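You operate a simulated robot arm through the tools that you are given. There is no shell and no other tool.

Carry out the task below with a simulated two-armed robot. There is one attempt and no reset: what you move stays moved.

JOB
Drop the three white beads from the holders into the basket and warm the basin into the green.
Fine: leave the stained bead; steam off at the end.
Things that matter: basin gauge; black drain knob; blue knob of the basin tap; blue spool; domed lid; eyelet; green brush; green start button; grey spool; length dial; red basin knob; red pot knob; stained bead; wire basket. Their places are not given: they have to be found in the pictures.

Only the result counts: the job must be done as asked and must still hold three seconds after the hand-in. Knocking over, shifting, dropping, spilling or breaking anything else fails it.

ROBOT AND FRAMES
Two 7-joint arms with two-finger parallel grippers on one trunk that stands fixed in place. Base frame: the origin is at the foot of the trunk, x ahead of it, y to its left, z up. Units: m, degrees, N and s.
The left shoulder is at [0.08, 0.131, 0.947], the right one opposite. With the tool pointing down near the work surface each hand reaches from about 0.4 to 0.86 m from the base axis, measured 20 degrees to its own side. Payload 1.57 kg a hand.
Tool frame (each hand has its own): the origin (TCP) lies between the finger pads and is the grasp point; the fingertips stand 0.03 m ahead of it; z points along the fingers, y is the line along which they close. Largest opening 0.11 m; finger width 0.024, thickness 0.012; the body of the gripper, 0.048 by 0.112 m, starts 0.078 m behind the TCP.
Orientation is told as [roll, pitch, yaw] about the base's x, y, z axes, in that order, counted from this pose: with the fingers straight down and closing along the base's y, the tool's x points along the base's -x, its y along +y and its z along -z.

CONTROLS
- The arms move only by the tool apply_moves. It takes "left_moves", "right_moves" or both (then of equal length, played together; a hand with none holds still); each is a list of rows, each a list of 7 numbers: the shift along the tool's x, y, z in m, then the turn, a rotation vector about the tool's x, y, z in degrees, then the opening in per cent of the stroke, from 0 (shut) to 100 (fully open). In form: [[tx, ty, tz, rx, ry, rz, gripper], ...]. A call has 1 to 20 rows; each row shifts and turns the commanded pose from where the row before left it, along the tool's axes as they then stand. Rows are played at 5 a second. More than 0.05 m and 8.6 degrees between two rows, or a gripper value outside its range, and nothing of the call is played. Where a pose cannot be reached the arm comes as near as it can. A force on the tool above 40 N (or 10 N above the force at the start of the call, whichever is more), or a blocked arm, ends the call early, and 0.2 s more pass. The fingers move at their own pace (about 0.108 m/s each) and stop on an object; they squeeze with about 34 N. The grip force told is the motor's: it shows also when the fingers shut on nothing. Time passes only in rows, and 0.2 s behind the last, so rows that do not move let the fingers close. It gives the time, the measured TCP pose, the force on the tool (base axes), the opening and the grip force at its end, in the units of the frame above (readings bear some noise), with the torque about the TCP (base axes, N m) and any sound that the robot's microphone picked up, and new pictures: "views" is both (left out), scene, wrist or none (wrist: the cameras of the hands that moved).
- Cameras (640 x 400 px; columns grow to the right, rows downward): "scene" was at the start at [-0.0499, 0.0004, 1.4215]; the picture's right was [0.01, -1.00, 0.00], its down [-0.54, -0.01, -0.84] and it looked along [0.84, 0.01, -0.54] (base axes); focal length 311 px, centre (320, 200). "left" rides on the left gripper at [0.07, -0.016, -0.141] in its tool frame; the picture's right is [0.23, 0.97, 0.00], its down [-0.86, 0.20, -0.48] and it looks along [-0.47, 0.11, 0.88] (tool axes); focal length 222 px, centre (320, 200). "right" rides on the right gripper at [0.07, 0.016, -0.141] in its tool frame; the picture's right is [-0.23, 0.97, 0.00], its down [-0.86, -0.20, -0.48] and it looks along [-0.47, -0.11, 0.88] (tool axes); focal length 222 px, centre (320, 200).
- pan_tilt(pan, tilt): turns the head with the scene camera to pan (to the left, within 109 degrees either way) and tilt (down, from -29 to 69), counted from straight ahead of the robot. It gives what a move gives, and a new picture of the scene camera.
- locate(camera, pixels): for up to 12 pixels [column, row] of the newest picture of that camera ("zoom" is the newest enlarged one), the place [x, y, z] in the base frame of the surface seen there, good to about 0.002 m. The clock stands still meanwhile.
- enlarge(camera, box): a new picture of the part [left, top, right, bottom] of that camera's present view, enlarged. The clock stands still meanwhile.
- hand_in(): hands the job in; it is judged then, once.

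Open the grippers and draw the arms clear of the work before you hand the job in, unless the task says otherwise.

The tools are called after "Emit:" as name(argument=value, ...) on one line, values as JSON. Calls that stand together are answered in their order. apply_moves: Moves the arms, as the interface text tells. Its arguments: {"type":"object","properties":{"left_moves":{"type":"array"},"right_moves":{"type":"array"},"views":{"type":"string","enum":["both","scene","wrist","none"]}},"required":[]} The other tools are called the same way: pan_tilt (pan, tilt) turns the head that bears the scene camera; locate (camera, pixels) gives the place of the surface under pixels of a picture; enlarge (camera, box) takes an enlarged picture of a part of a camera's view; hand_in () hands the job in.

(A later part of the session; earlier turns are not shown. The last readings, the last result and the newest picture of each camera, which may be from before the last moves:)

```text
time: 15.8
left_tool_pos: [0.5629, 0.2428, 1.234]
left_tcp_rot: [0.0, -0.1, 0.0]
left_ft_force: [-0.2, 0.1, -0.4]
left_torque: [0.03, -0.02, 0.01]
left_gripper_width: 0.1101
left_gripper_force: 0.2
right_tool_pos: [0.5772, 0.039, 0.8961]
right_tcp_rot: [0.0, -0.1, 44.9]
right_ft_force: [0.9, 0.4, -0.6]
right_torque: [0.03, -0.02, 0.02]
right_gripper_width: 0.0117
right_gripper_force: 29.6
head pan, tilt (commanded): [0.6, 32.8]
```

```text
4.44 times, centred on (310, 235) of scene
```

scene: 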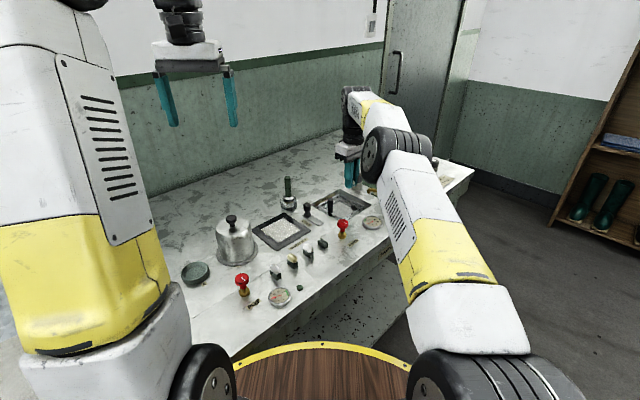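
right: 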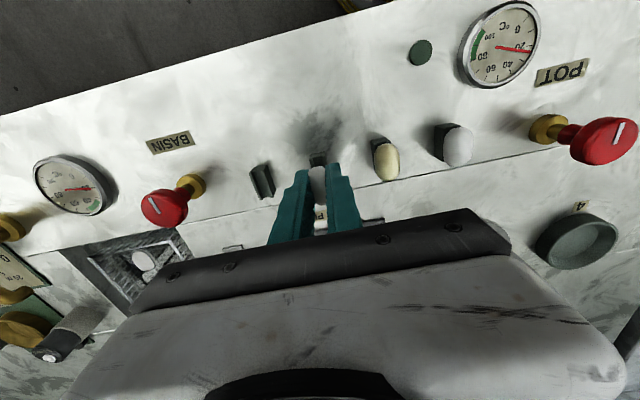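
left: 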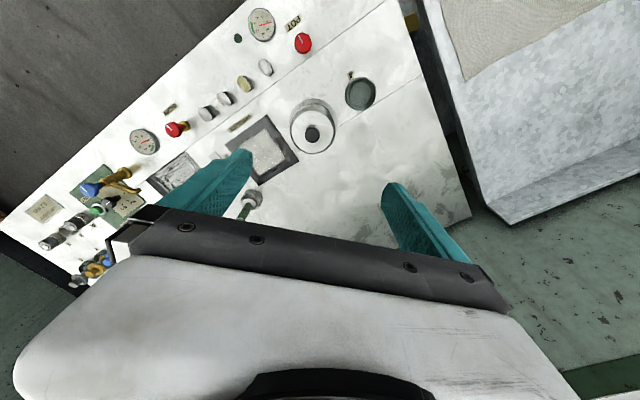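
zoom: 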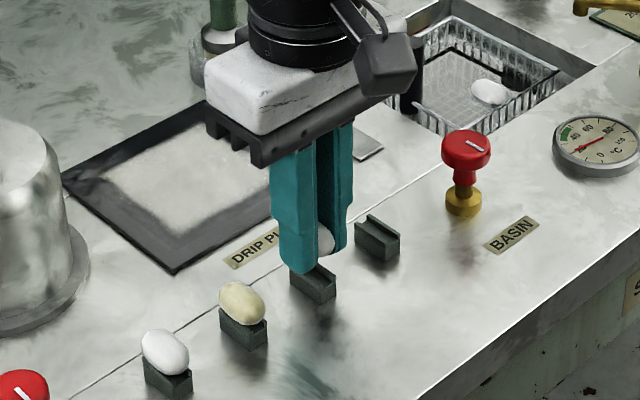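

Bead 3 is held and its holder empty. I carry it up and over to the basket at about (0.82,-0.072).

Emit:
apply_moves(right_moves=[[0, 0, -0.03, 0, 0, 0, 0], [0, 0, -0.028, 0, 0, 0, 0], [-0.01627, -0.04183, 0, 0, 0, 0, 0], [-0.01627, -0.04183, 0, 0, 0, 0, 0], [-0.01627, -0.04183, 0, 0, 0, 0, 0], [-0.01627, -0.04183, 0, 0, 0, 0, 0], [-0.01627, -0.04183, 0, 0, 0, 0, 0], [-0.01627, -0.04183, 0, 0, 0, 0, 0], [0, 0, 0.02, 0, 0, 0, 0], [0, 0, 0, 0, 0, 0, 0]], views="wrist")

Emit:
enlarge(camera="right", box=[230, 80, 430, 220])

Emit:
enlarge(camera="scene", box=[310, 160, 410, 230])

```text
time: 18.0
left_tool_pos: [0.5629, 0.243, 1.2348]
left_tcp_rot: [0.0, 0.0, 0.0]
left_ft_force: [-0.3, -0.2, -0.5]
left_torque: [0.05, -0.01, 0.0]
left_gripper_width: 0.1101
left_gripper_force: 0.0
right_tool_pos: [0.8113, -0.0636, 0.9335]
right_tcp_rot: [0.0, 0.0, 45.0]
right_ft_force: [-0.1, 0.1, 0.5]
right_torque: [-0.01, 0.07, -0.01]
right_gripper_width: 0.0117
right_gripper_force: 29.3
right hand out of reach, approached as far as the arm can: row 8
head pan, tilt (commanded): [0.6, 32.8]
```

right: 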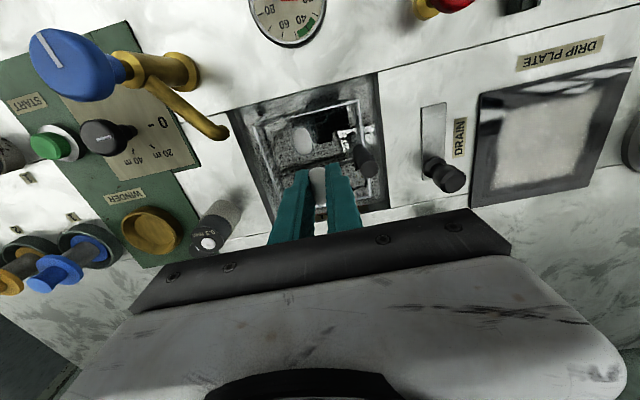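

```text
2.86 times, centred on (330, 150) of right
```

zoom: 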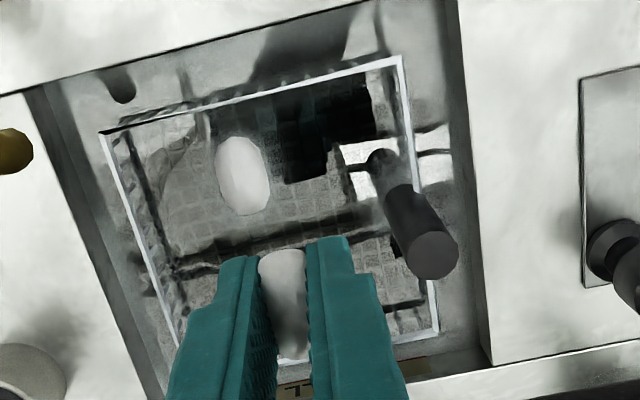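

```text
5.71 times, centred on (360, 195) of scene
```

zoom: 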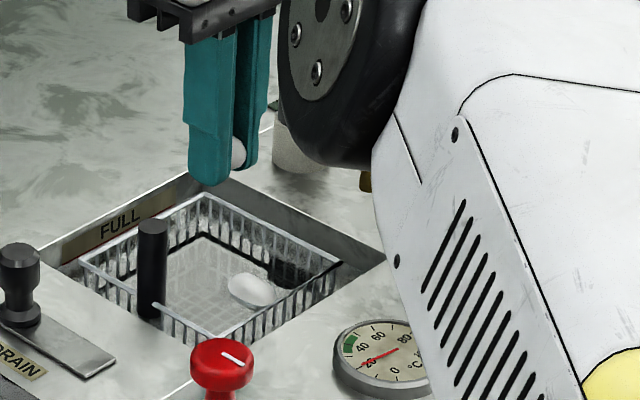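

The hand stopped slightly short of the target (reach limit), at (0.811,-0.064), close to the handle side. I locate the first bead in the basket and the handle, then shift away from the handle.

Emit:
locate(camera="right", pixels=[[303, 141], [362, 160], [371, 172], [375, 168], [356, 103], [266, 126]])

```text
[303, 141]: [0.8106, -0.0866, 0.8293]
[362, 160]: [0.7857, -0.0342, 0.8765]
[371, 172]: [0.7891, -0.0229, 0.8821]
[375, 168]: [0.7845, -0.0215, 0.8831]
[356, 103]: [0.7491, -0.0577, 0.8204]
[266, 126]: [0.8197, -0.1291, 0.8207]
```

Bead 1 lies at (0.811,-0.087). I shift to about (0.786,-0.074) (nearer me, clear of the handle), descend and release bead 2 of 3.

Emit:
apply_moves(right_moves=[[0.0257, 0.0106, 0, 0, 0, 0, 0], [0, 0, 0.025, 0, 0, 0, 0], [0, 0, 0.022, 0, 0, 0, 0], [0, 0, 0, 0, 0, 0, 0]], views="wrist")

Emit:
enlarge(camera="right", box=[230, 80, 430, 220])

Emit:
enlarge(camera="scene", box=[310, 160, 410, 230])

```text
time: 19.0
left_tool_pos: [0.5634, 0.243, 1.2339]
left_tcp_rot: [0.0, 0.0, 0.0]
left_ft_force: [0.6, 0.6, -0.7]
left_torque: [0.01, 0.01, 0.03]
left_gripper_width: 0.1098
left_gripper_force: 0.1
right_tool_pos: [0.7882, -0.0761, 0.8858]
right_tcp_rot: [0.0, 0.0, 45.0]
right_ft_force: [0.2, 0.9, 0.2]
right_torque: [-0.02, 0.02, -0.02]
right_gripper_width: 0.0116
right_gripper_force: 29.1
head pan, tilt (commanded): [0.6, 32.8]
```

right: 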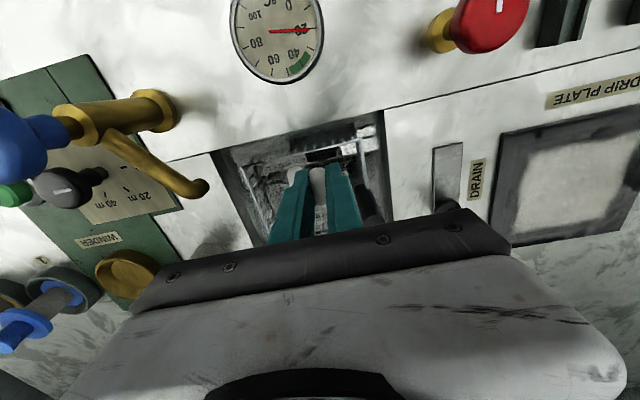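

```text
2.86 times, centred on (330, 150) of right
```

zoom: 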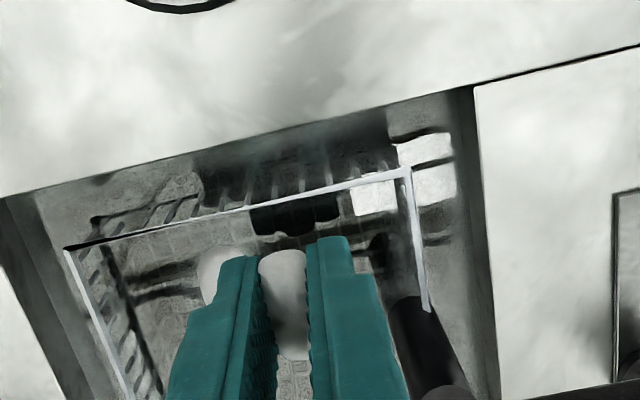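

```text
5.71 times, centred on (360, 195) of scene
```

zoom: 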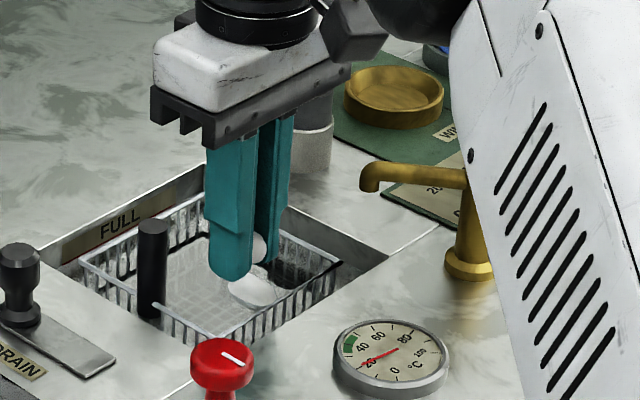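

Position (0.788,-0.076) is inside the basket and the handle is clear behind the finger. I open just to 24% to release.

Emit:
apply_moves(right_moves=[[0, 0, 0, 0, 0, 0, 15], [0, 0, 0, 0, 0, 0, 24], [0, 0, 0, 0, 0, 0, 24], [0, 0, 0, 0, 0, 0, 24]], views="wrist")

Emit:
enlarge(camera="right", box=[230, 80, 430, 220])

Emit:
enlarge(camera="scene", box=[310, 160, 410, 230])

```text
time: 20.0
left_tool_pos: [0.5629, 0.2437, 1.2335]
left_tcp_rot: [-0.1, 0.0, 0.0]
left_ft_force: [0.6, -0.1, 0.2]
left_torque: [-0.04, -0.02, 0.03]
left_gripper_width: 0.1099
left_gripper_force: 0.0
right_tool_pos: [0.7877, -0.0761, 0.8877]
right_tcp_rot: [0.0, 0.0, 45.0]
right_ft_force: [0.1, 0.2, -0.4]
right_torque: [-0.02, 0.04, 0.02]
right_gripper_width: 0.0266
right_gripper_force: 0.1
head pan, tilt (commanded): [0.6, 32.8]
```

right: 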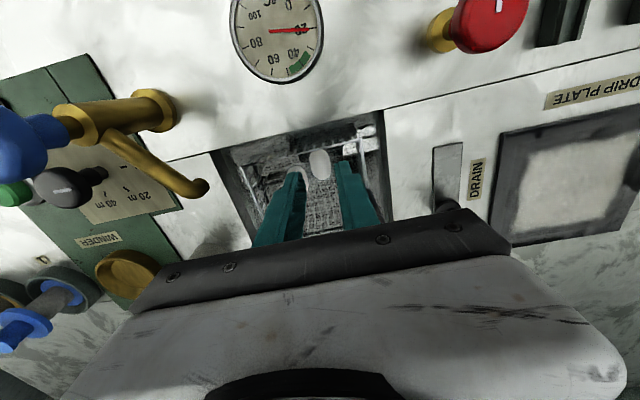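

```text
2.86 times, centred on (330, 150) of right
```

zoom: 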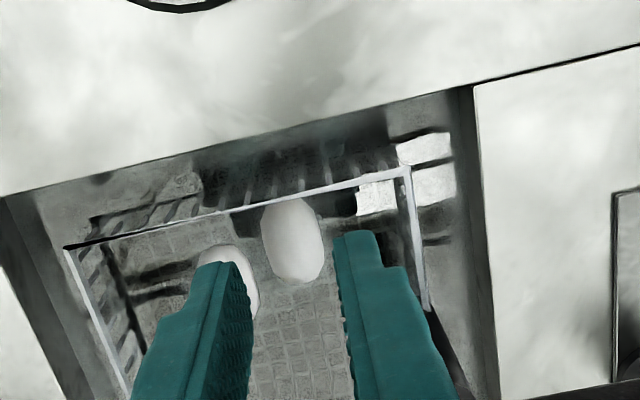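

```text
5.71 times, centred on (360, 195) of scene
```

zoom: 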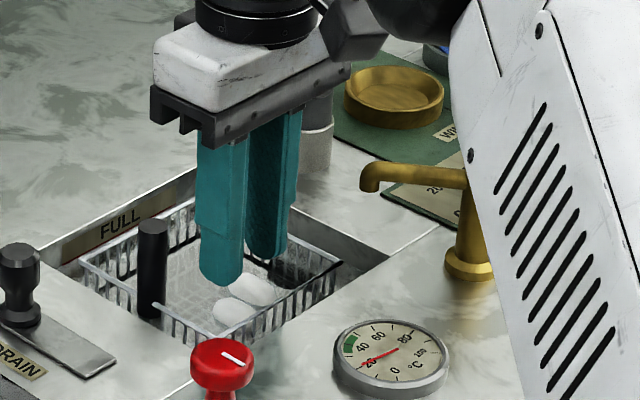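

Two beads are in the basket. I rise and move to hover over the last white bead near (0.4985,0.112).

Emit:
apply_moves(right_moves=[[0, 0, -0.035, 0, 0, 0, 24], [0, 0, -0.035, 0, 0, 0, 24], [0.0089, 0.0422, 0, 0, 0, 0, 30], [0.0089, 0.0422, 0, 0, 0, 0, 40], [0.0089, 0.0422, 0, 0, 0, 0, 40], [0.0089, 0.0422, 0, 0, 0, 0, 40], [0.0089, 0.0422, 0, 0, 0, 0, 40], [0.0089, 0.0422, 0, 0, 0, 0, 40], [0.0089, 0.0422, 0, 0, 0, 0, 40], [0.0089, 0.0422, 0, 0, 0, 0, 40], [0, 0, 0, 0, 0, 0, 40]], views="both")

Emit:
enlarge(camera="right", box=[230, 80, 430, 220])

Emit:
enlarge(camera="scene", box=[210, 190, 350, 300])

```text
time: 22.4
left_tool_pos: [0.5625, 0.2443, 1.234]
left_tcp_rot: [0.0, 0.0, 0.0]
left_ft_force: [0.5, 0.0, -1.4]
left_torque: [0.0, -0.02, 0.02]
left_gripper_width: 0.1099
left_gripper_force: 0.1
right_tool_pos: [0.5004, 0.1117, 0.9588]
right_tcp_rot: [0.0, 0.0, 45.1]
right_ft_force: [1.0, -0.6, -0.2]
right_torque: [0.01, 0.0, 0.01]
right_gripper_width: 0.0438
right_gripper_force: 0.0
head pan, tilt (commanded): [0.6, 32.8]
```

scene: 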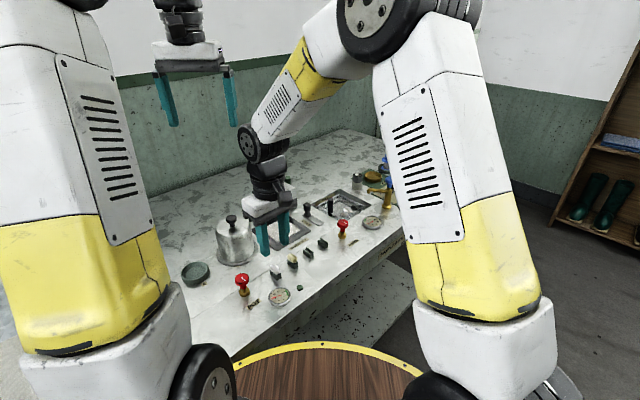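
right: 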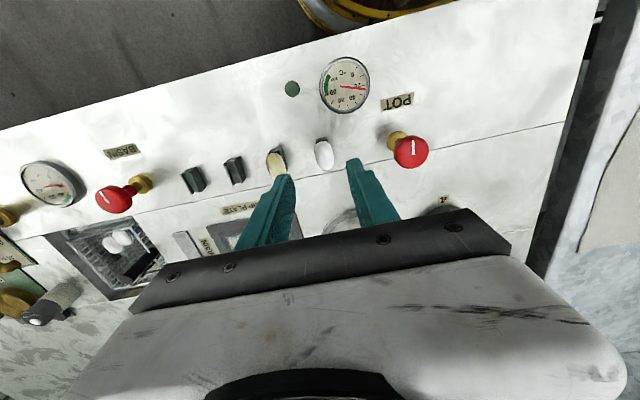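

```text
2.86 times, centred on (330, 150) of right
```

zoom: 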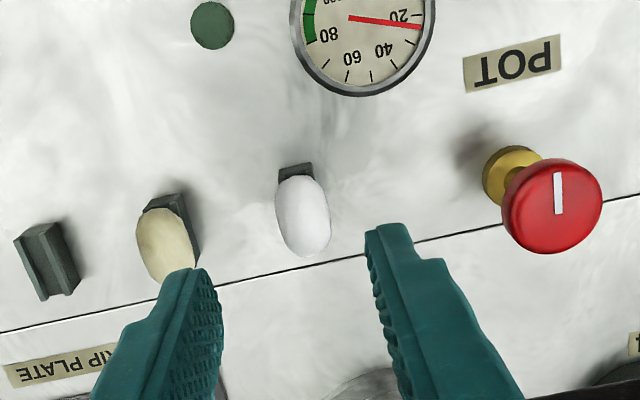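

```text
3.64 times, centred on (280, 245) of scene
```

zoom: 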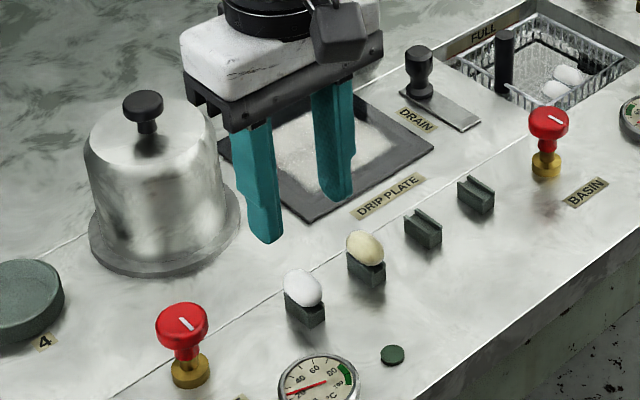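

The dome lid is near the hand in the picture, so I check dome positions and the last bead's exact position before descending.

Emit:
locate(camera="zoom", pixels=[[145, 98], [205, 140], [210, 220], [238, 220], [180, 265], [300, 280], [180, 320], [170, 130]])

Emit:
locate(camera="right", pixels=[[325, 155], [317, 154], [333, 154], [322, 142], [326, 168], [277, 164], [276, 152]])

```text
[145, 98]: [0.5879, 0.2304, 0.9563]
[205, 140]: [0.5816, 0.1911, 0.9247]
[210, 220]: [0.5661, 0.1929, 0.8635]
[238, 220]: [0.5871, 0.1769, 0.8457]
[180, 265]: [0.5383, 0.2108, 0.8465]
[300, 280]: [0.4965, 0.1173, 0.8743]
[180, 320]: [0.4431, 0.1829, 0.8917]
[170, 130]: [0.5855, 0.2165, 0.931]
```

```text
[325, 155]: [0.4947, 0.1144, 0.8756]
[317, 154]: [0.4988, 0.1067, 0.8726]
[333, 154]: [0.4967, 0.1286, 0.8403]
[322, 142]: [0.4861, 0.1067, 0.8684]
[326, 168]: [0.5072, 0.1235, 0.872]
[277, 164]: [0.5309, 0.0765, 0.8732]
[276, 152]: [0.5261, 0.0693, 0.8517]
```

Bead center is ≈(0.4965,0.115); the dome is well clear (v≥0.52). I adjust 5 mm along the row and descend to z≈0.92, then 0.88.

Emit:
apply_moves(right_moves=[[0.0004, 0.0048, 0.02, 0, 0, 0, 38], [0, 0, 0.025, 0, 0, 0, 38], [0, 0, 0.02, 0, 0, 0, 38], [0, 0, 0.014, 0, 0, 0, 38], [0, 0, 0, 0, 0, 0, 38]], views="wrist")

Emit:
enlarge(camera="right", box=[230, 80, 430, 220])

Emit:
enlarge(camera="scene", box=[210, 190, 350, 300])

```text
time: 23.6
left_tool_pos: [0.5636, 0.2433, 1.2327]
left_tcp_rot: [0.0, -0.1, 0.0]
left_ft_force: [-0.5, -0.2, 0.1]
left_torque: [-0.02, -0.01, -0.01]
left_gripper_width: 0.11
left_gripper_force: 0.1
right_tool_pos: [0.4945, 0.115, 0.8778]
right_tcp_rot: [-0.1, 0.0, 45.0]
right_ft_force: [0.0, 0.4, -0.6]
right_torque: [0.0, 0.01, 0.03]
right_gripper_width: 0.0416
right_gripper_force: 0.0
head pan, tilt (commanded): [0.6, 32.8]
```

right: 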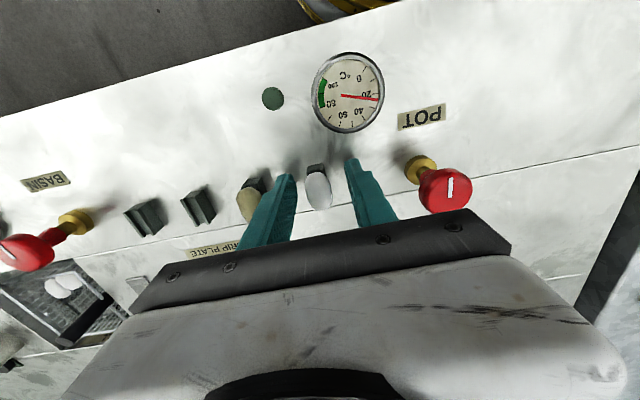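

```text
2.86 times, centred on (330, 150) of right
```

zoom: 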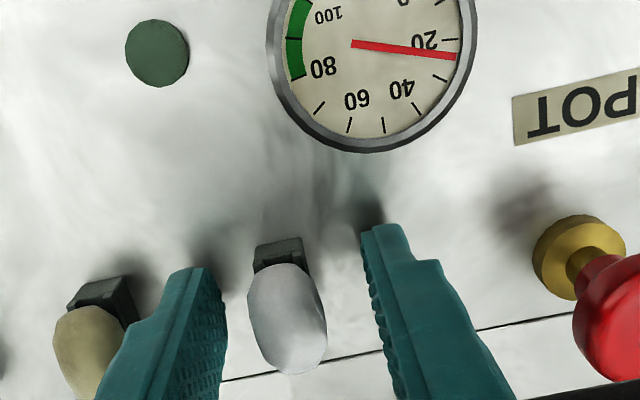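

```text
3.64 times, centred on (280, 245) of scene
```

zoom: 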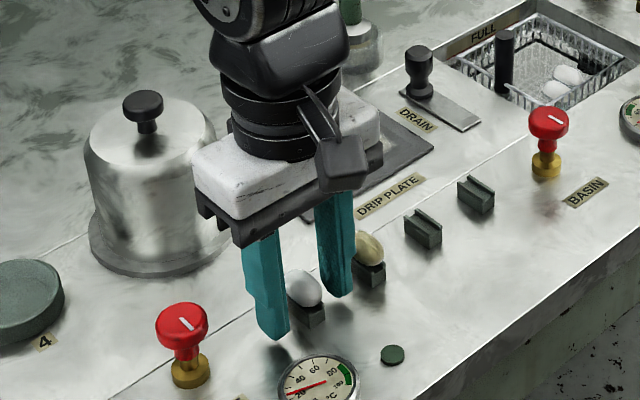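

The bead is between the fingers and the stained bead undisturbed. I close and lift.

Emit:
apply_moves(right_moves=[[0, 0, 0, 0, 0, 0, 20], [0, 0, 0, 0, 0, 0, 0], [0, 0, 0, 0, 0, 0, 0], [0, 0, 0, 0, 0, 0, 0], [0, 0, -0.005, 0, 0, 0, 0], [0, 0, -0.01, 0, 0, 0, 0], [0, 0, -0.02, 0, 0, 0, 0], [0, 0, -0.03, 0, 0, 0, 0], [0, 0, 0, 0, 0, 0, 0]], views="wrist")

Emit:
enlarge(camera="right", box=[230, 80, 430, 220])

Emit:
enlarge(camera="scene", box=[210, 190, 350, 300])

```text
time: 25.6
left_tool_pos: [0.5631, 0.2437, 1.2337]
left_tcp_rot: [0.1, 0.0, 0.0]
left_ft_force: [1.5, 0.6, -0.1]
left_torque: [0.01, 0.01, 0.01]
left_gripper_width: 0.1101
left_gripper_force: 0.2
right_tool_pos: [0.4929, 0.1138, 0.9439]
right_tcp_rot: [0.0, 0.1, 44.9]
right_ft_force: [0.1, -0.6, 0.1]
right_torque: [0.01, 0.0, -0.02]
right_gripper_width: 0.0116
right_gripper_force: 28.8
head pan, tilt (commanded): [0.6, 32.8]
```

right: 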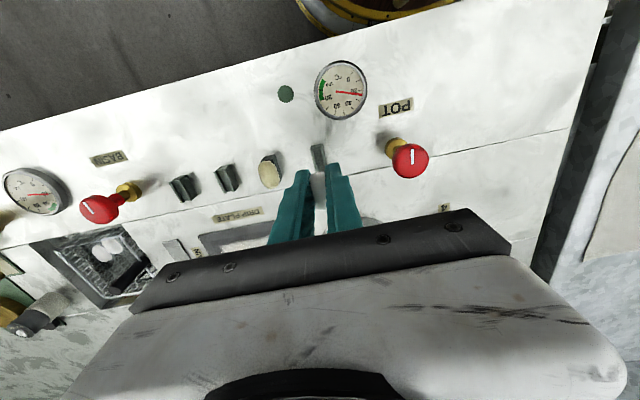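

```text
2.86 times, centred on (330, 150) of right
```

zoom: 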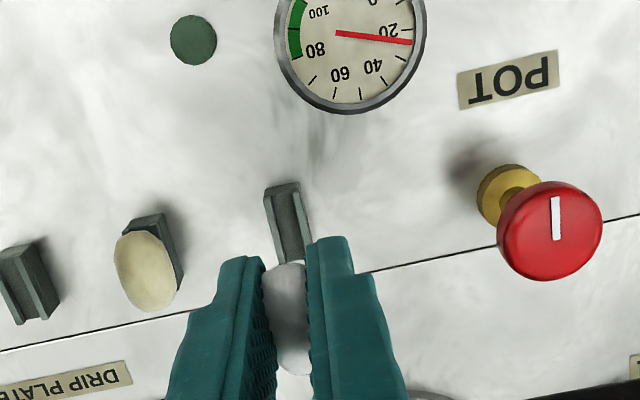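

```text
3.64 times, centred on (280, 245) of scene
```

zoom: 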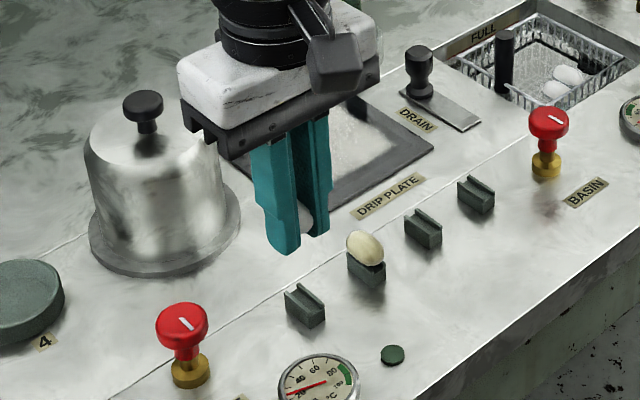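

The last white bead is held; stained bead still in its holder. I carry it to the basket at about (0.811,-0.066), between handle and earlier beads.

Emit:
apply_moves(right_moves=[[0, 0, -0.01, 0, 0, 0, 0], [-0.01203, -0.0439, 0, 0, 0, 0, 0], [-0.01203, -0.0439, 0, 0, 0, 0, 0], [-0.01203, -0.0439, 0, 0, 0, 0, 0], [-0.01203, -0.0439, 0, 0, 0, 0, 0], [-0.01203, -0.0439, 0, 0, 0, 0, 0], [-0.01203, -0.0439, 0, 0, 0, 0, 0], [-0.01203, -0.0439, 0, 0, 0, 0, 0], [-0.01203, -0.0439, 0, 0, 0, 0, 0], [0, 0, 0.02, 0, 0, 0, 0], [0, 0, 0, 0, 0, 0, 0]], views="wrist")

Emit:
enlarge(camera="right", box=[230, 80, 430, 220])

Emit:
enlarge(camera="scene", box=[310, 160, 410, 230])

```text
time: 28.0
left_tool_pos: [0.5632, 0.2425, 1.2337]
left_tcp_rot: [0.0, -0.1, 0.0]
left_ft_force: [0.3, 0.4, -0.4]
left_torque: [0.0, 0.02, -0.01]
left_gripper_width: 0.11
left_gripper_force: 0.0
right_tool_pos: [0.8106, -0.0664, 0.9304]
right_tcp_rot: [0.0, 0.1, 45.0]
right_ft_force: [0.3, -0.8, -0.6]
right_torque: [0.03, 0.02, -0.03]
right_gripper_width: 0.0117
right_gripper_force: 29.4
head pan, tilt (commanded): [0.6, 32.8]
```

right: 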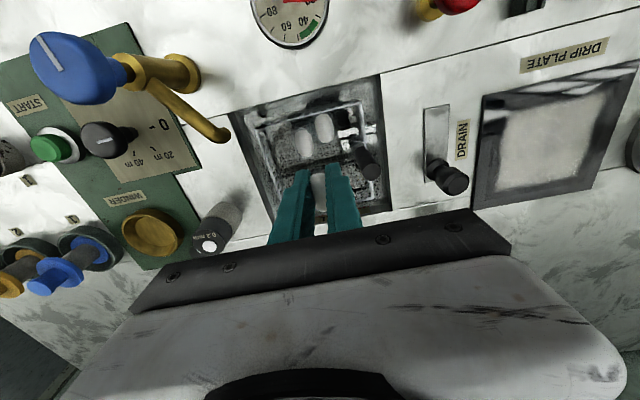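

```text
2.86 times, centred on (330, 150) of right
```

zoom: 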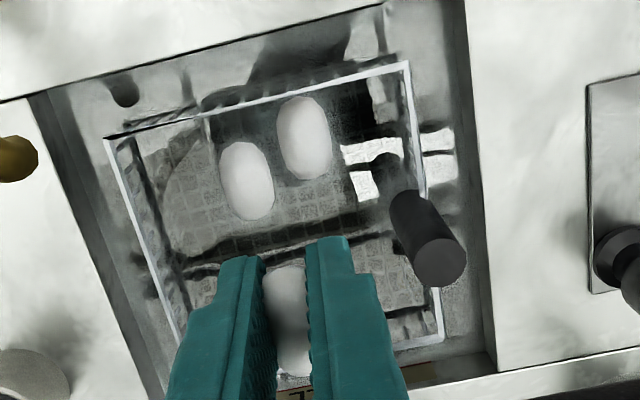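

```text
5.71 times, centred on (360, 195) of scene
```

zoom: 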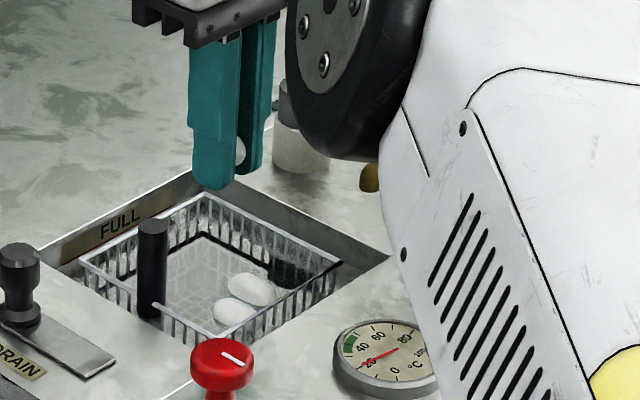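

Both earlier beads are at the front of the basket and this spot is clear. I descend to z≈0.887, shift a little away from the handle, and release with a small opening.

Emit:
apply_moves(right_moves=[[0, -0.004, 0.02, 0, 0, 0, 0], [-0.004, 0, 0.023, 0, 0, 0, 0], [0, 0, 0, 0, 0, 0, 0], [0, 0, 0, 0, 0, 0, 15], [0, 0, 0, 0, 0, 0, 24], [0, 0, 0, 0, 0, 0, 24], [0, 0, 0, 0, 0, 0, 24]], views="wrist")

Emit:
enlarge(camera="right", box=[230, 80, 430, 220])

Emit:
enlarge(camera="scene", box=[310, 160, 410, 230])

```text
time: 29.6
left_tool_pos: [0.5613, 0.2428, 1.2322]
left_tcp_rot: [0.0, 0.0, 0.1]
left_ft_force: [0.0, -0.1, -0.1]
left_torque: [0.02, -0.03, 0.03]
left_gripper_width: 0.1097
left_gripper_force: 0.1
right_tool_pos: [0.8167, -0.0669, 0.8875]
right_tcp_rot: [0.0, 0.0, 45.0]
right_ft_force: [-0.9, 0.6, 0.1]
right_torque: [0.0, -0.01, 0.0]
right_gripper_width: 0.0264
right_gripper_force: 0.1
head pan, tilt (commanded): [0.6, 32.8]
```

right: 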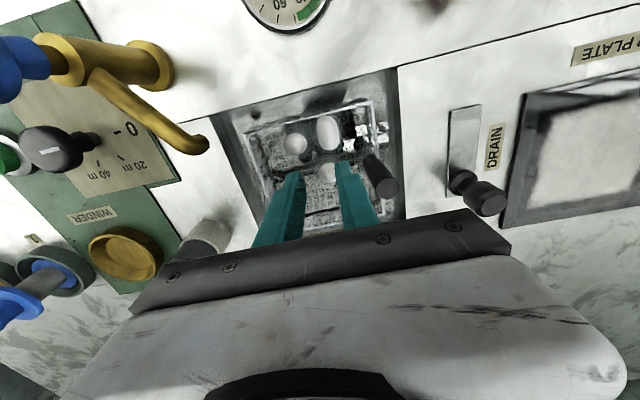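

```text
2.86 times, centred on (330, 150) of right
```

zoom: 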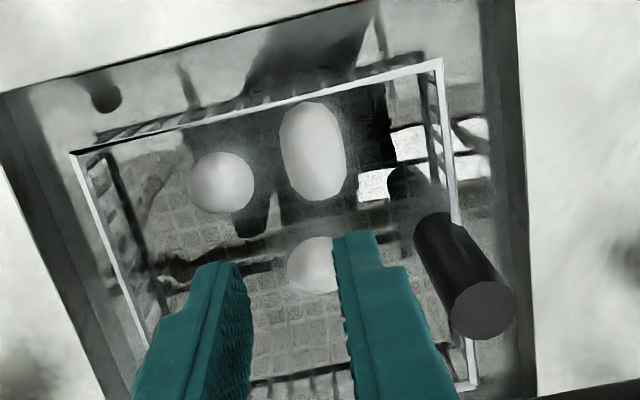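

```text
5.71 times, centred on (360, 195) of scene
```

zoom: 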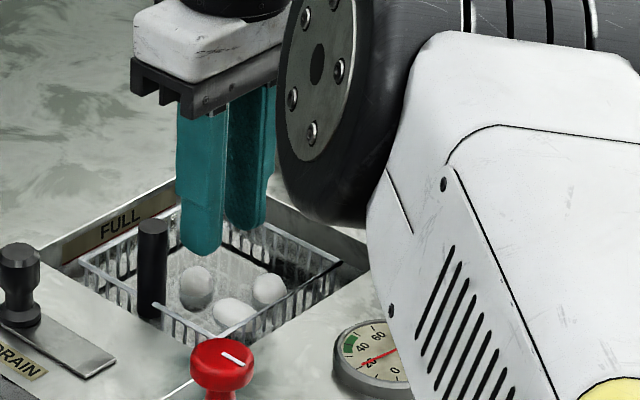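

All three white beads are in the basket. I raise the right hand, move above the red basin knob at (0.651,-0.058), and turn the hand to yaw -45° so it can later turn the knob counter-clockwise.

Emit:
apply_moves(right_moves=[[0, 0, -0.04, 0, 0, 0, 24], [0, 0, -0.045, 0, 0, 0, 24], [0.02765, 0.031, 0, 0, 0, 0, 24], [0.02765, 0.031, 0, 0, 0, 0, 24], [0.02765, 0.031, 0, 0, 0, 0, 24], [0.02765, 0.031, 0, 0, 0, 0, 30], [0, 0, 0, 0, 0, 7.5, 40], [0, 0, 0, 0, 0, 7.5, 50], [0, 0, 0, 0, 0, 7.5, 50], [0, 0, 0, 0, 0, 7.5, 50], [0, 0, 0, 0, 0, 7.5, 50], [0, 0, 0, 0, 0, 7.5, 50], [0, 0, 0, 0, 0, 0, 50]], views="both")

Emit:
enlarge(camera="right", box=[230, 80, 430, 220])

Emit:
enlarge(camera="scene", box=[300, 160, 400, 240])

```text
time: 32.4
left_tool_pos: [0.5635, 0.2433, 1.234]
left_tcp_rot: [0.0, 0.1, 0.0]
left_ft_force: [0.8, -0.2, -0.1]
left_torque: [0.04, -0.01, 0.03]
left_gripper_width: 0.1101
left_gripper_force: 0.1
right_tool_pos: [0.8004, -0.0523, 0.9861]
right_tcp_rot: [0.1, 0.1, -0.2]
right_ft_force: [-0.1, -0.5, 0.9]
right_torque: [-0.01, 0.01, 0.01]
right_gripper_width: 0.0549
right_gripper_force: 0.1
right hand out of reach, approached as far as the arm can: row 2, 3, 4, 5, 6
head pan, tilt (commanded): [0.6, 32.8]
```

scene: 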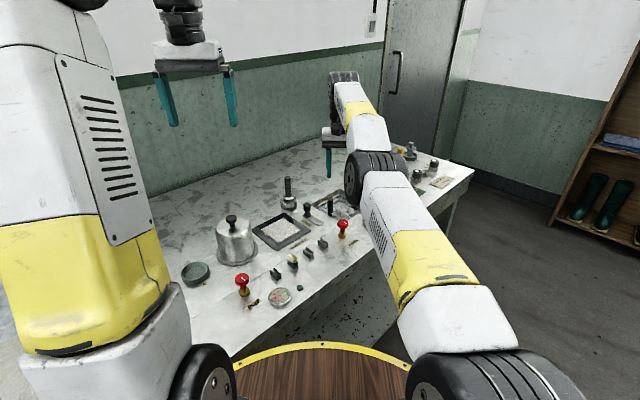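
right: 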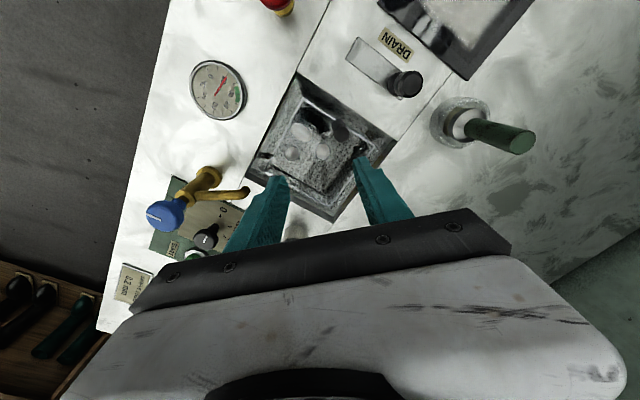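

```text
2.86 times, centred on (330, 150) of right
```

zoom: 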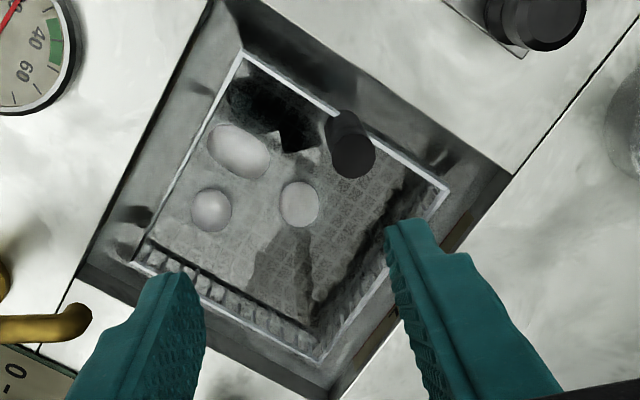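

```text
5.00 times, centred on (350, 200) of scene
```

zoom: 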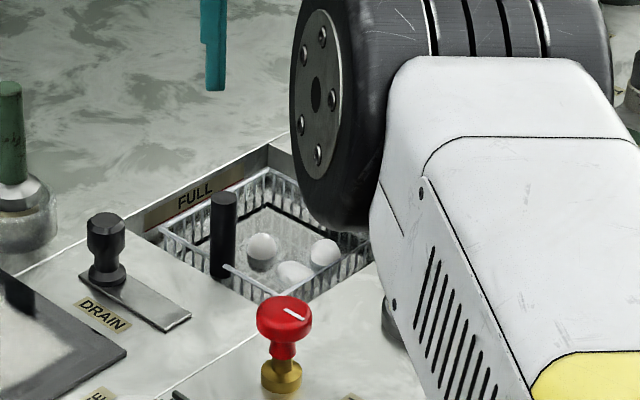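

The raise at full stretch was limited by reach, and the hand is now at (0.800,-0.052,0.986), yaw 0, nothing touched. I move it back toward me over the red basin knob and rotate to yaw -45°.

Emit:
apply_moves(right_moves=[[0.0373, -0.0014, 0, 0, 0, 0, 50], [0.0373, -0.0014, 0, 0, 0, 0, 50], [0.0373, -0.0014, 0, 0, 0, 0, 50], [0.0373, -0.0014, 0, 0, 0, 0, 50], [0, 0, 0, 0, 0, 7.5, 50], [0, 0, 0, 0, 0, 7.5, 50], [0, 0, 0, 0, 0, 7.5, 50], [0, 0, 0, 0, 0, 7.5, 50], [0, 0, 0, 0, 0, 7.5, 50], [0, 0, 0, 0, 0, 7.5, 50], [0, 0, 0, 0, 0, 0, 50]], views="both")

Emit:
enlarge(camera="right", box=[230, 80, 430, 220])

Emit:
enlarge(camera="scene", box=[300, 170, 400, 250])

```text
time: 34.8
left_tool_pos: [0.5631, 0.2429, 1.2341]
left_tcp_rot: [0.0, 0.0, -0.1]
left_ft_force: [0.6, 0.1, -0.4]
left_torque: [-0.01, 0.0, 0.03]
left_gripper_width: 0.11
left_gripper_force: 0.0
right_tool_pos: [0.7979, -0.0421, 1.0011]
right_tcp_rot: [0.0, 0.0, -45.0]
right_ft_force: [-0.2, 0.6, -0.2]
right_torque: [-0.04, 0.0, 0.01]
right_gripper_width: 0.0549
right_gripper_force: 0.1
right hand out of reach, approached as far as the arm can: row 1, 2, 3, 4
head pan, tilt (commanded): [0.6, 32.8]
```

scene: 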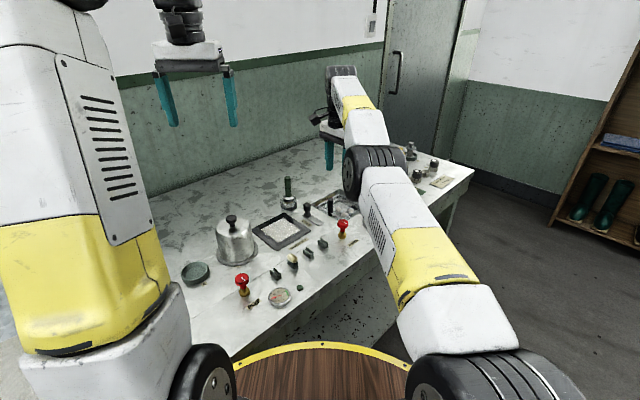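
right: 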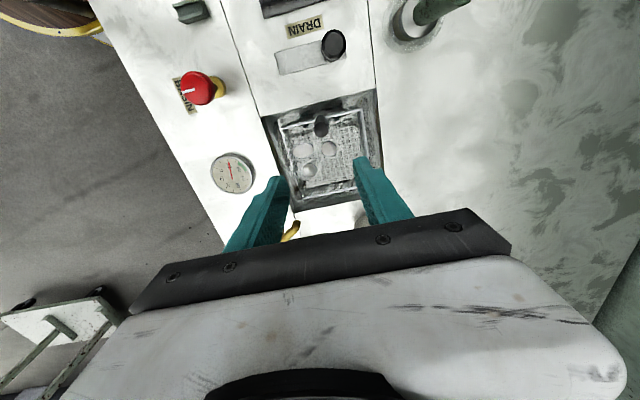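

```text
2.86 times, centred on (330, 150) of right
```

zoom: 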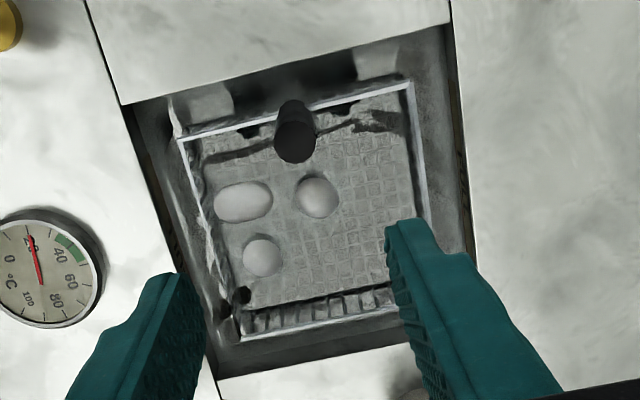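

```text
5.00 times, centred on (350, 210) of scene
```

zoom: 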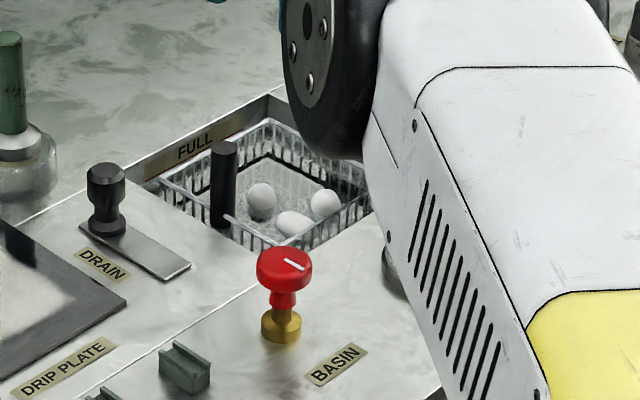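

The arm got stuck fully stretched (elbow straight), so inward moves were not solved. The hand is over the basin at z≈1.0 clear of everything; I descend slightly to flex the elbow, then try a small inward move.

Emit:
apply_moves(right_moves=[[0, 0, 0.02, 0, 0, 0, 50], [0, 0, 0.02, 0, 0, 0, 50], [0, 0, 0.02, 0, 0, 0, 50], [0, 0, 0, 0, 0, 0, 50]], views="scene")

```text
time: 35.8
left_tool_pos: [0.5629, 0.2426, 1.2339]
left_tcp_rot: [0.0, 0.0, 0.0]
left_ft_force: [0.3, 0.1, -0.6]
left_torque: [-0.02, -0.01, 0.01]
left_gripper_width: 0.1099
left_gripper_force: 0.1
right_tool_pos: [0.8076, -0.041, 0.941]
right_tcp_rot: [-0.2, 0.1, -45.1]
right_ft_force: [0.5, 0.3, -0.3]
right_torque: [0.0, 0.03, -0.02]
right_gripper_width: 0.055
right_gripper_force: 0.1
right hand out of reach, approached as far as the arm can: row 1, 3
head pan, tilt (commanded): [0.6, 32.8]
```

scene: 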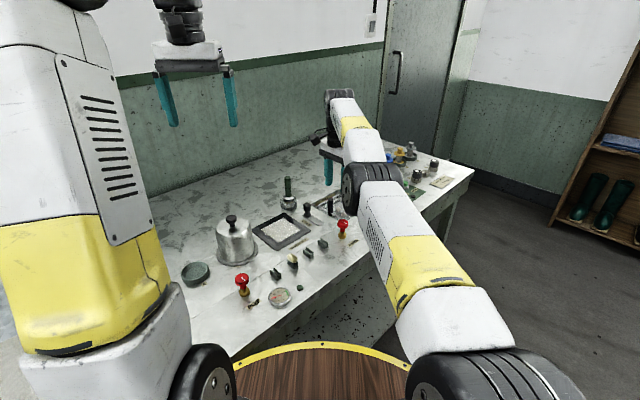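

The hand came down to z≈0.941 but the arm is still nearly straight. I try small inward-and-down steps to flex the elbow.

Emit:
apply_moves(right_moves=[[0.007, -0.007, 0.004, 0, 0, 0, 50], [0.007, -0.007, 0.004, 0, 0, 0, 50], [0, 0, 0, 0, 0, 0, 50]], views="scene")

```text
time: 36.6
left_tool_pos: [0.5626, 0.2433, 1.2337]
left_tcp_rot: [0.0, 0.0, 0.0]
left_ft_force: [0.3, -0.1, 0.1]
left_torque: [0.01, -0.01, 0.0]
left_gripper_width: 0.11
left_gripper_force: 0.1
right_tool_pos: [0.8064, -0.0379, 0.9356]
right_tcp_rot: [-0.1, 0.2, -45.0]
right_ft_force: [0.4, -0.5, 0.3]
right_torque: [-0.03, -0.05, -0.01]
right_gripper_width: 0.055
right_gripper_force: 0.0
right hand out of reach, approached as far as the arm can: row 1, 2
head pan, tilt (commanded): [0.6, 32.8]
```

scene: 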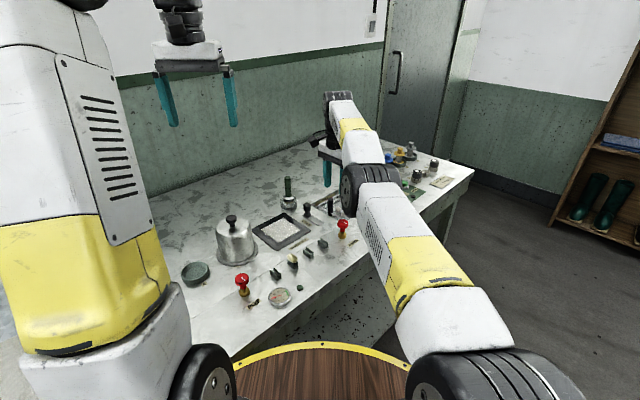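

Still at the limit. I check where elbow, forearm and wrist are to understand the arm configuration.

Emit:
locate(camera="scene", pixels=[[350, 190], [370, 170], [360, 145], [350, 110], [333, 95], [330, 150], [385, 215], [430, 270], [440, 320], [330, 125], [345, 170], [470, 370]])

Emit:
enlarge(camera="scene", box=[280, 80, 480, 220])

```text
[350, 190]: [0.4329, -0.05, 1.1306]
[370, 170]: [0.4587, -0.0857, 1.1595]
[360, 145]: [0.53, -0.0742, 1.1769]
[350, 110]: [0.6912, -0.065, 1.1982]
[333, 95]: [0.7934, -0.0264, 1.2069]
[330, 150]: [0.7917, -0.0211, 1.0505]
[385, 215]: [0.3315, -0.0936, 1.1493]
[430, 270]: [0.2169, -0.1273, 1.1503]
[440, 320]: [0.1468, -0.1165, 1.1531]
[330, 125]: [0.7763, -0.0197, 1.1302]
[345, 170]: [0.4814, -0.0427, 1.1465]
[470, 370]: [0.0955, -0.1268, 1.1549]
```

```text
2.86 times, centred on (380, 150) of scene
```

zoom: 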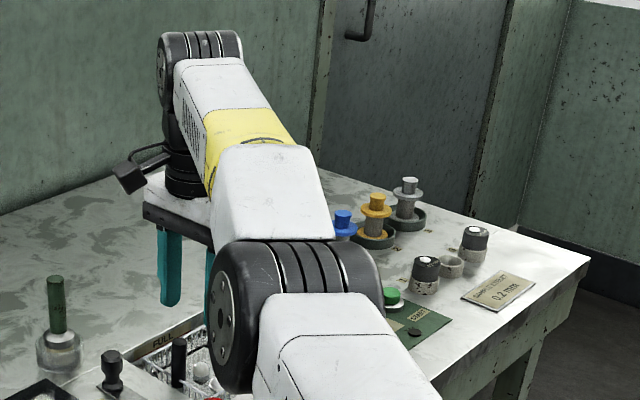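

The arm is stretched nearly straight at z≈1.15 with the wrist at (0.79,-0.03). I tilt the tool so the fingers point outward, which pulls the wrist inward and frees the elbow.

Emit:
apply_moves(right_moves=[[0, 0, 0, -5.5, -5.5, 0, 50], [0, 0, 0, -5.5, -5.5, 0, 50], [0, 0, 0, 0, 0, 0, 50]], views="scene")

```text
time: 37.4
left_tool_pos: [0.5624, 0.2419, 1.2335]
left_tcp_rot: [-0.1, 0.0, 0.1]
left_ft_force: [-0.6, -0.4, -0.5]
left_torque: [-0.03, 0.01, -0.05]
left_gripper_width: 0.1097
left_gripper_force: 0.1
right_tool_pos: [0.8694, -0.0263, 0.944]
right_tcp_rot: [10.9, -10.9, -46.0]
right_ft_force: [-0.1, -0.1, 0.8]
right_torque: [0.0, 0.01, 0.0]
right_gripper_width: 0.0551
right_gripper_force: 0.1
right hand out of reach, approached as far as the arm can: row 1, 2
head pan, tilt (commanded): [0.6, 32.8]
```

scene: 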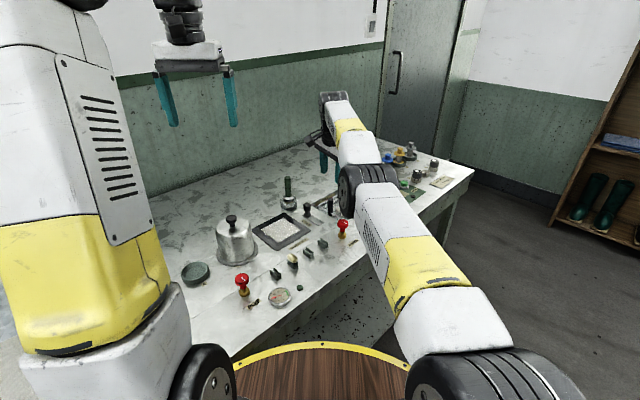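

Possibly the elbow has slipped slightly past straight (hyper-extended at its limit). I undo the tilt while the target is outward, which should extend the arm to dead straight, then descend to flex it the right way.

Emit:
apply_moves(right_moves=[[0, 0, 0, 5.5, 5.5, 0, 50], [0, 0, 0, 5.5, 5.5, 0, 50], [-0.02, 0.02, 0, 0, 0, 0, 50], [0, 0, 0, 0, 0, 0, 50]], views="scene")

Emit:
locate(camera="scene", pixels=[[350, 190], [370, 170], [360, 145], [350, 110], [333, 95], [385, 215], [430, 270], [460, 350]])

```text
time: 38.4
left_tool_pos: [0.5625, 0.2429, 1.2329]
left_tcp_rot: [0.0, -0.1, 0.0]
left_ft_force: [-0.2, -0.3, -0.3]
left_torque: [0.0, -0.03, 0.03]
left_gripper_width: 0.1099
left_gripper_force: 0.0
right_tool_pos: [0.8084, -0.0379, 0.9345]
right_tcp_rot: [0.0, 0.1, -44.9]
right_ft_force: [0.1, -0.1, -0.5]
right_torque: [0.01, 0.0, 0.0]
right_gripper_width: 0.0551
right_gripper_force: 0.0
right hand out of reach, approached as far as the arm can: row 1, 2, 3
head pan, tilt (commanded): [0.6, 32.8]
```

scene: 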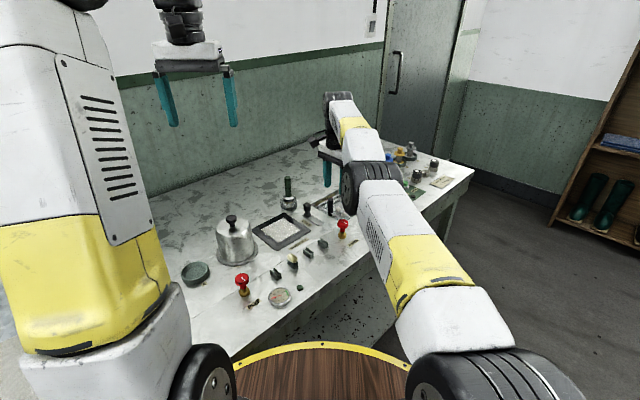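

```text
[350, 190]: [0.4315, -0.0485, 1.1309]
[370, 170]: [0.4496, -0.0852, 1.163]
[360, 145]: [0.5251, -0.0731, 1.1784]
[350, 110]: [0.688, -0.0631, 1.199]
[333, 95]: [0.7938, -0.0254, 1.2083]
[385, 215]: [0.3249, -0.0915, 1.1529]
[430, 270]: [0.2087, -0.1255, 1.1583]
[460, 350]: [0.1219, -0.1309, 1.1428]
```

The hand is back vertical at (0.808,-0.038,0.935). Now I descend straight down 2×0.015 m (tips stay ≥0.875, fingers straddle clear of the handle) and check whether the rows are reached.

Emit:
apply_moves(right_moves=[[0, 0, 0.015, 0, 0, 0, 50], [0, 0, 0.01, 0, 0, 0, 50], [0, 0, 0, 0, 0, 0, 50]], views="both")

Emit:
enlarge(camera="right", box=[230, 80, 430, 220])

```text
time: 39.2
left_tool_pos: [0.5636, 0.2436, 1.2338]
left_tcp_rot: [-0.1, 0.0, 0.1]
left_ft_force: [-1.0, -0.8, -0.4]
left_torque: [0.0, 0.04, -0.03]
left_gripper_width: 0.1101
left_gripper_force: 0.1
right_tool_pos: [0.8103, -0.0371, 0.9087]
right_tcp_rot: [-0.1, 0.1, -45.1]
right_ft_force: [0.7, -0.6, 0.3]
right_torque: [0.0, -0.02, 0.01]
right_gripper_width: 0.055
right_gripper_force: 0.1
head pan, tilt (commanded): [0.6, 32.8]
```

scene: 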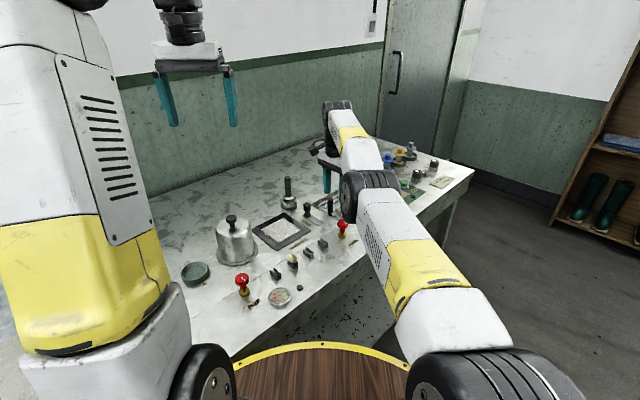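
right: 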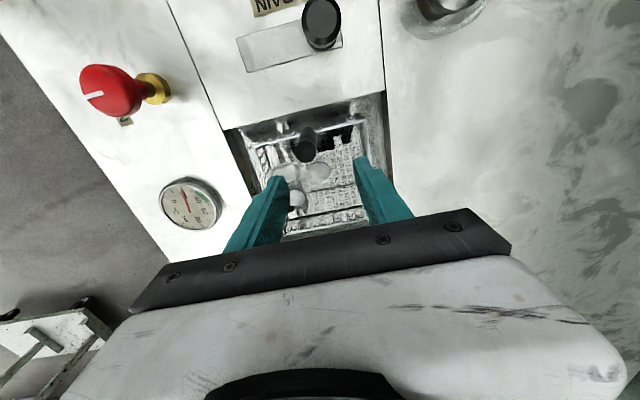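

```text
2.86 times, centred on (330, 150) of right
```

zoom: 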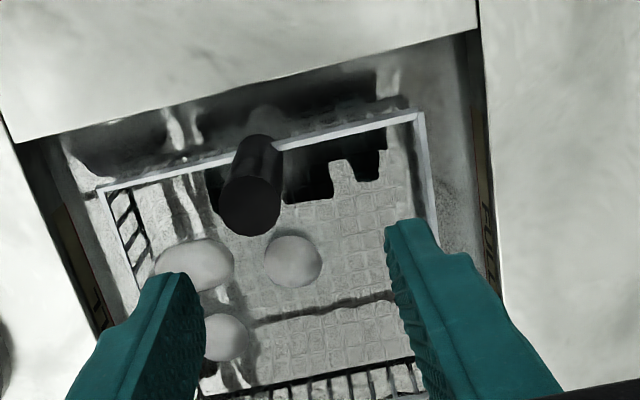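

Reached with no limit message, so the elbow is flexed again; fingertips (0.879) straddle the handle with ~10 mm clearance. I move inward a little, then rise gently as I continue inward.

Emit:
apply_moves(right_moves=[[0.00707, -0.00707, 0, 0, 0, 0, 50], [0.00707, -0.00707, -0.005, 0, 0, 0, 50], [0.002, -0.002, -0.015, 0, 0, 0, 50], [0, 0, 0, 0, 0, 0, 50]], views="wrist")

Emit:
enlarge(camera="right", box=[230, 80, 430, 220])

```text
time: 40.2
left_tool_pos: [0.5632, 0.2437, 1.2344]
left_tcp_rot: [-0.1, -0.1, 0.0]
left_ft_force: [0.7, -0.2, 0.2]
left_torque: [0.0, -0.02, -0.02]
left_gripper_width: 0.1102
left_gripper_force: 0.0
right_tool_pos: [0.8066, -0.0366, 0.9295]
right_tcp_rot: [-0.1, 0.0, -44.9]
right_ft_force: [0.0, 0.2, -0.6]
right_torque: [-0.04, 0.01, -0.01]
right_gripper_width: 0.0551
right_gripper_force: 0.0
right hand out of reach, approached as far as the arm can: row 1, 2
head pan, tilt (commanded): [0.6, 32.8]
```

right: 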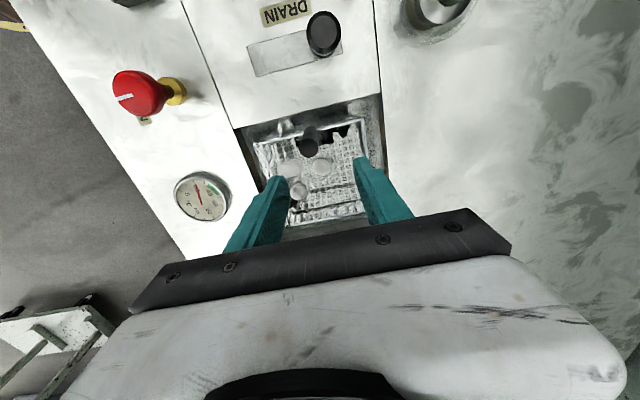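

```text
2.86 times, centred on (330, 150) of right
```

zoom: 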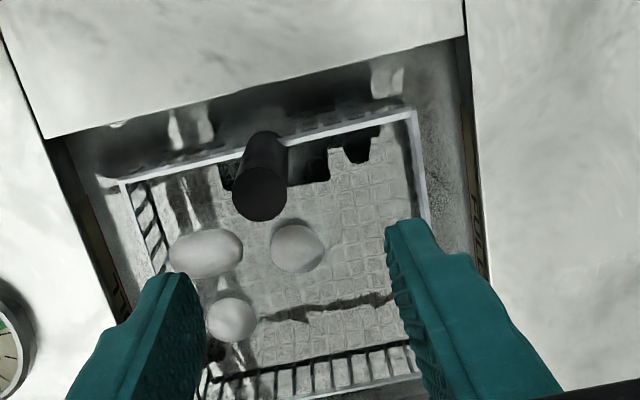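

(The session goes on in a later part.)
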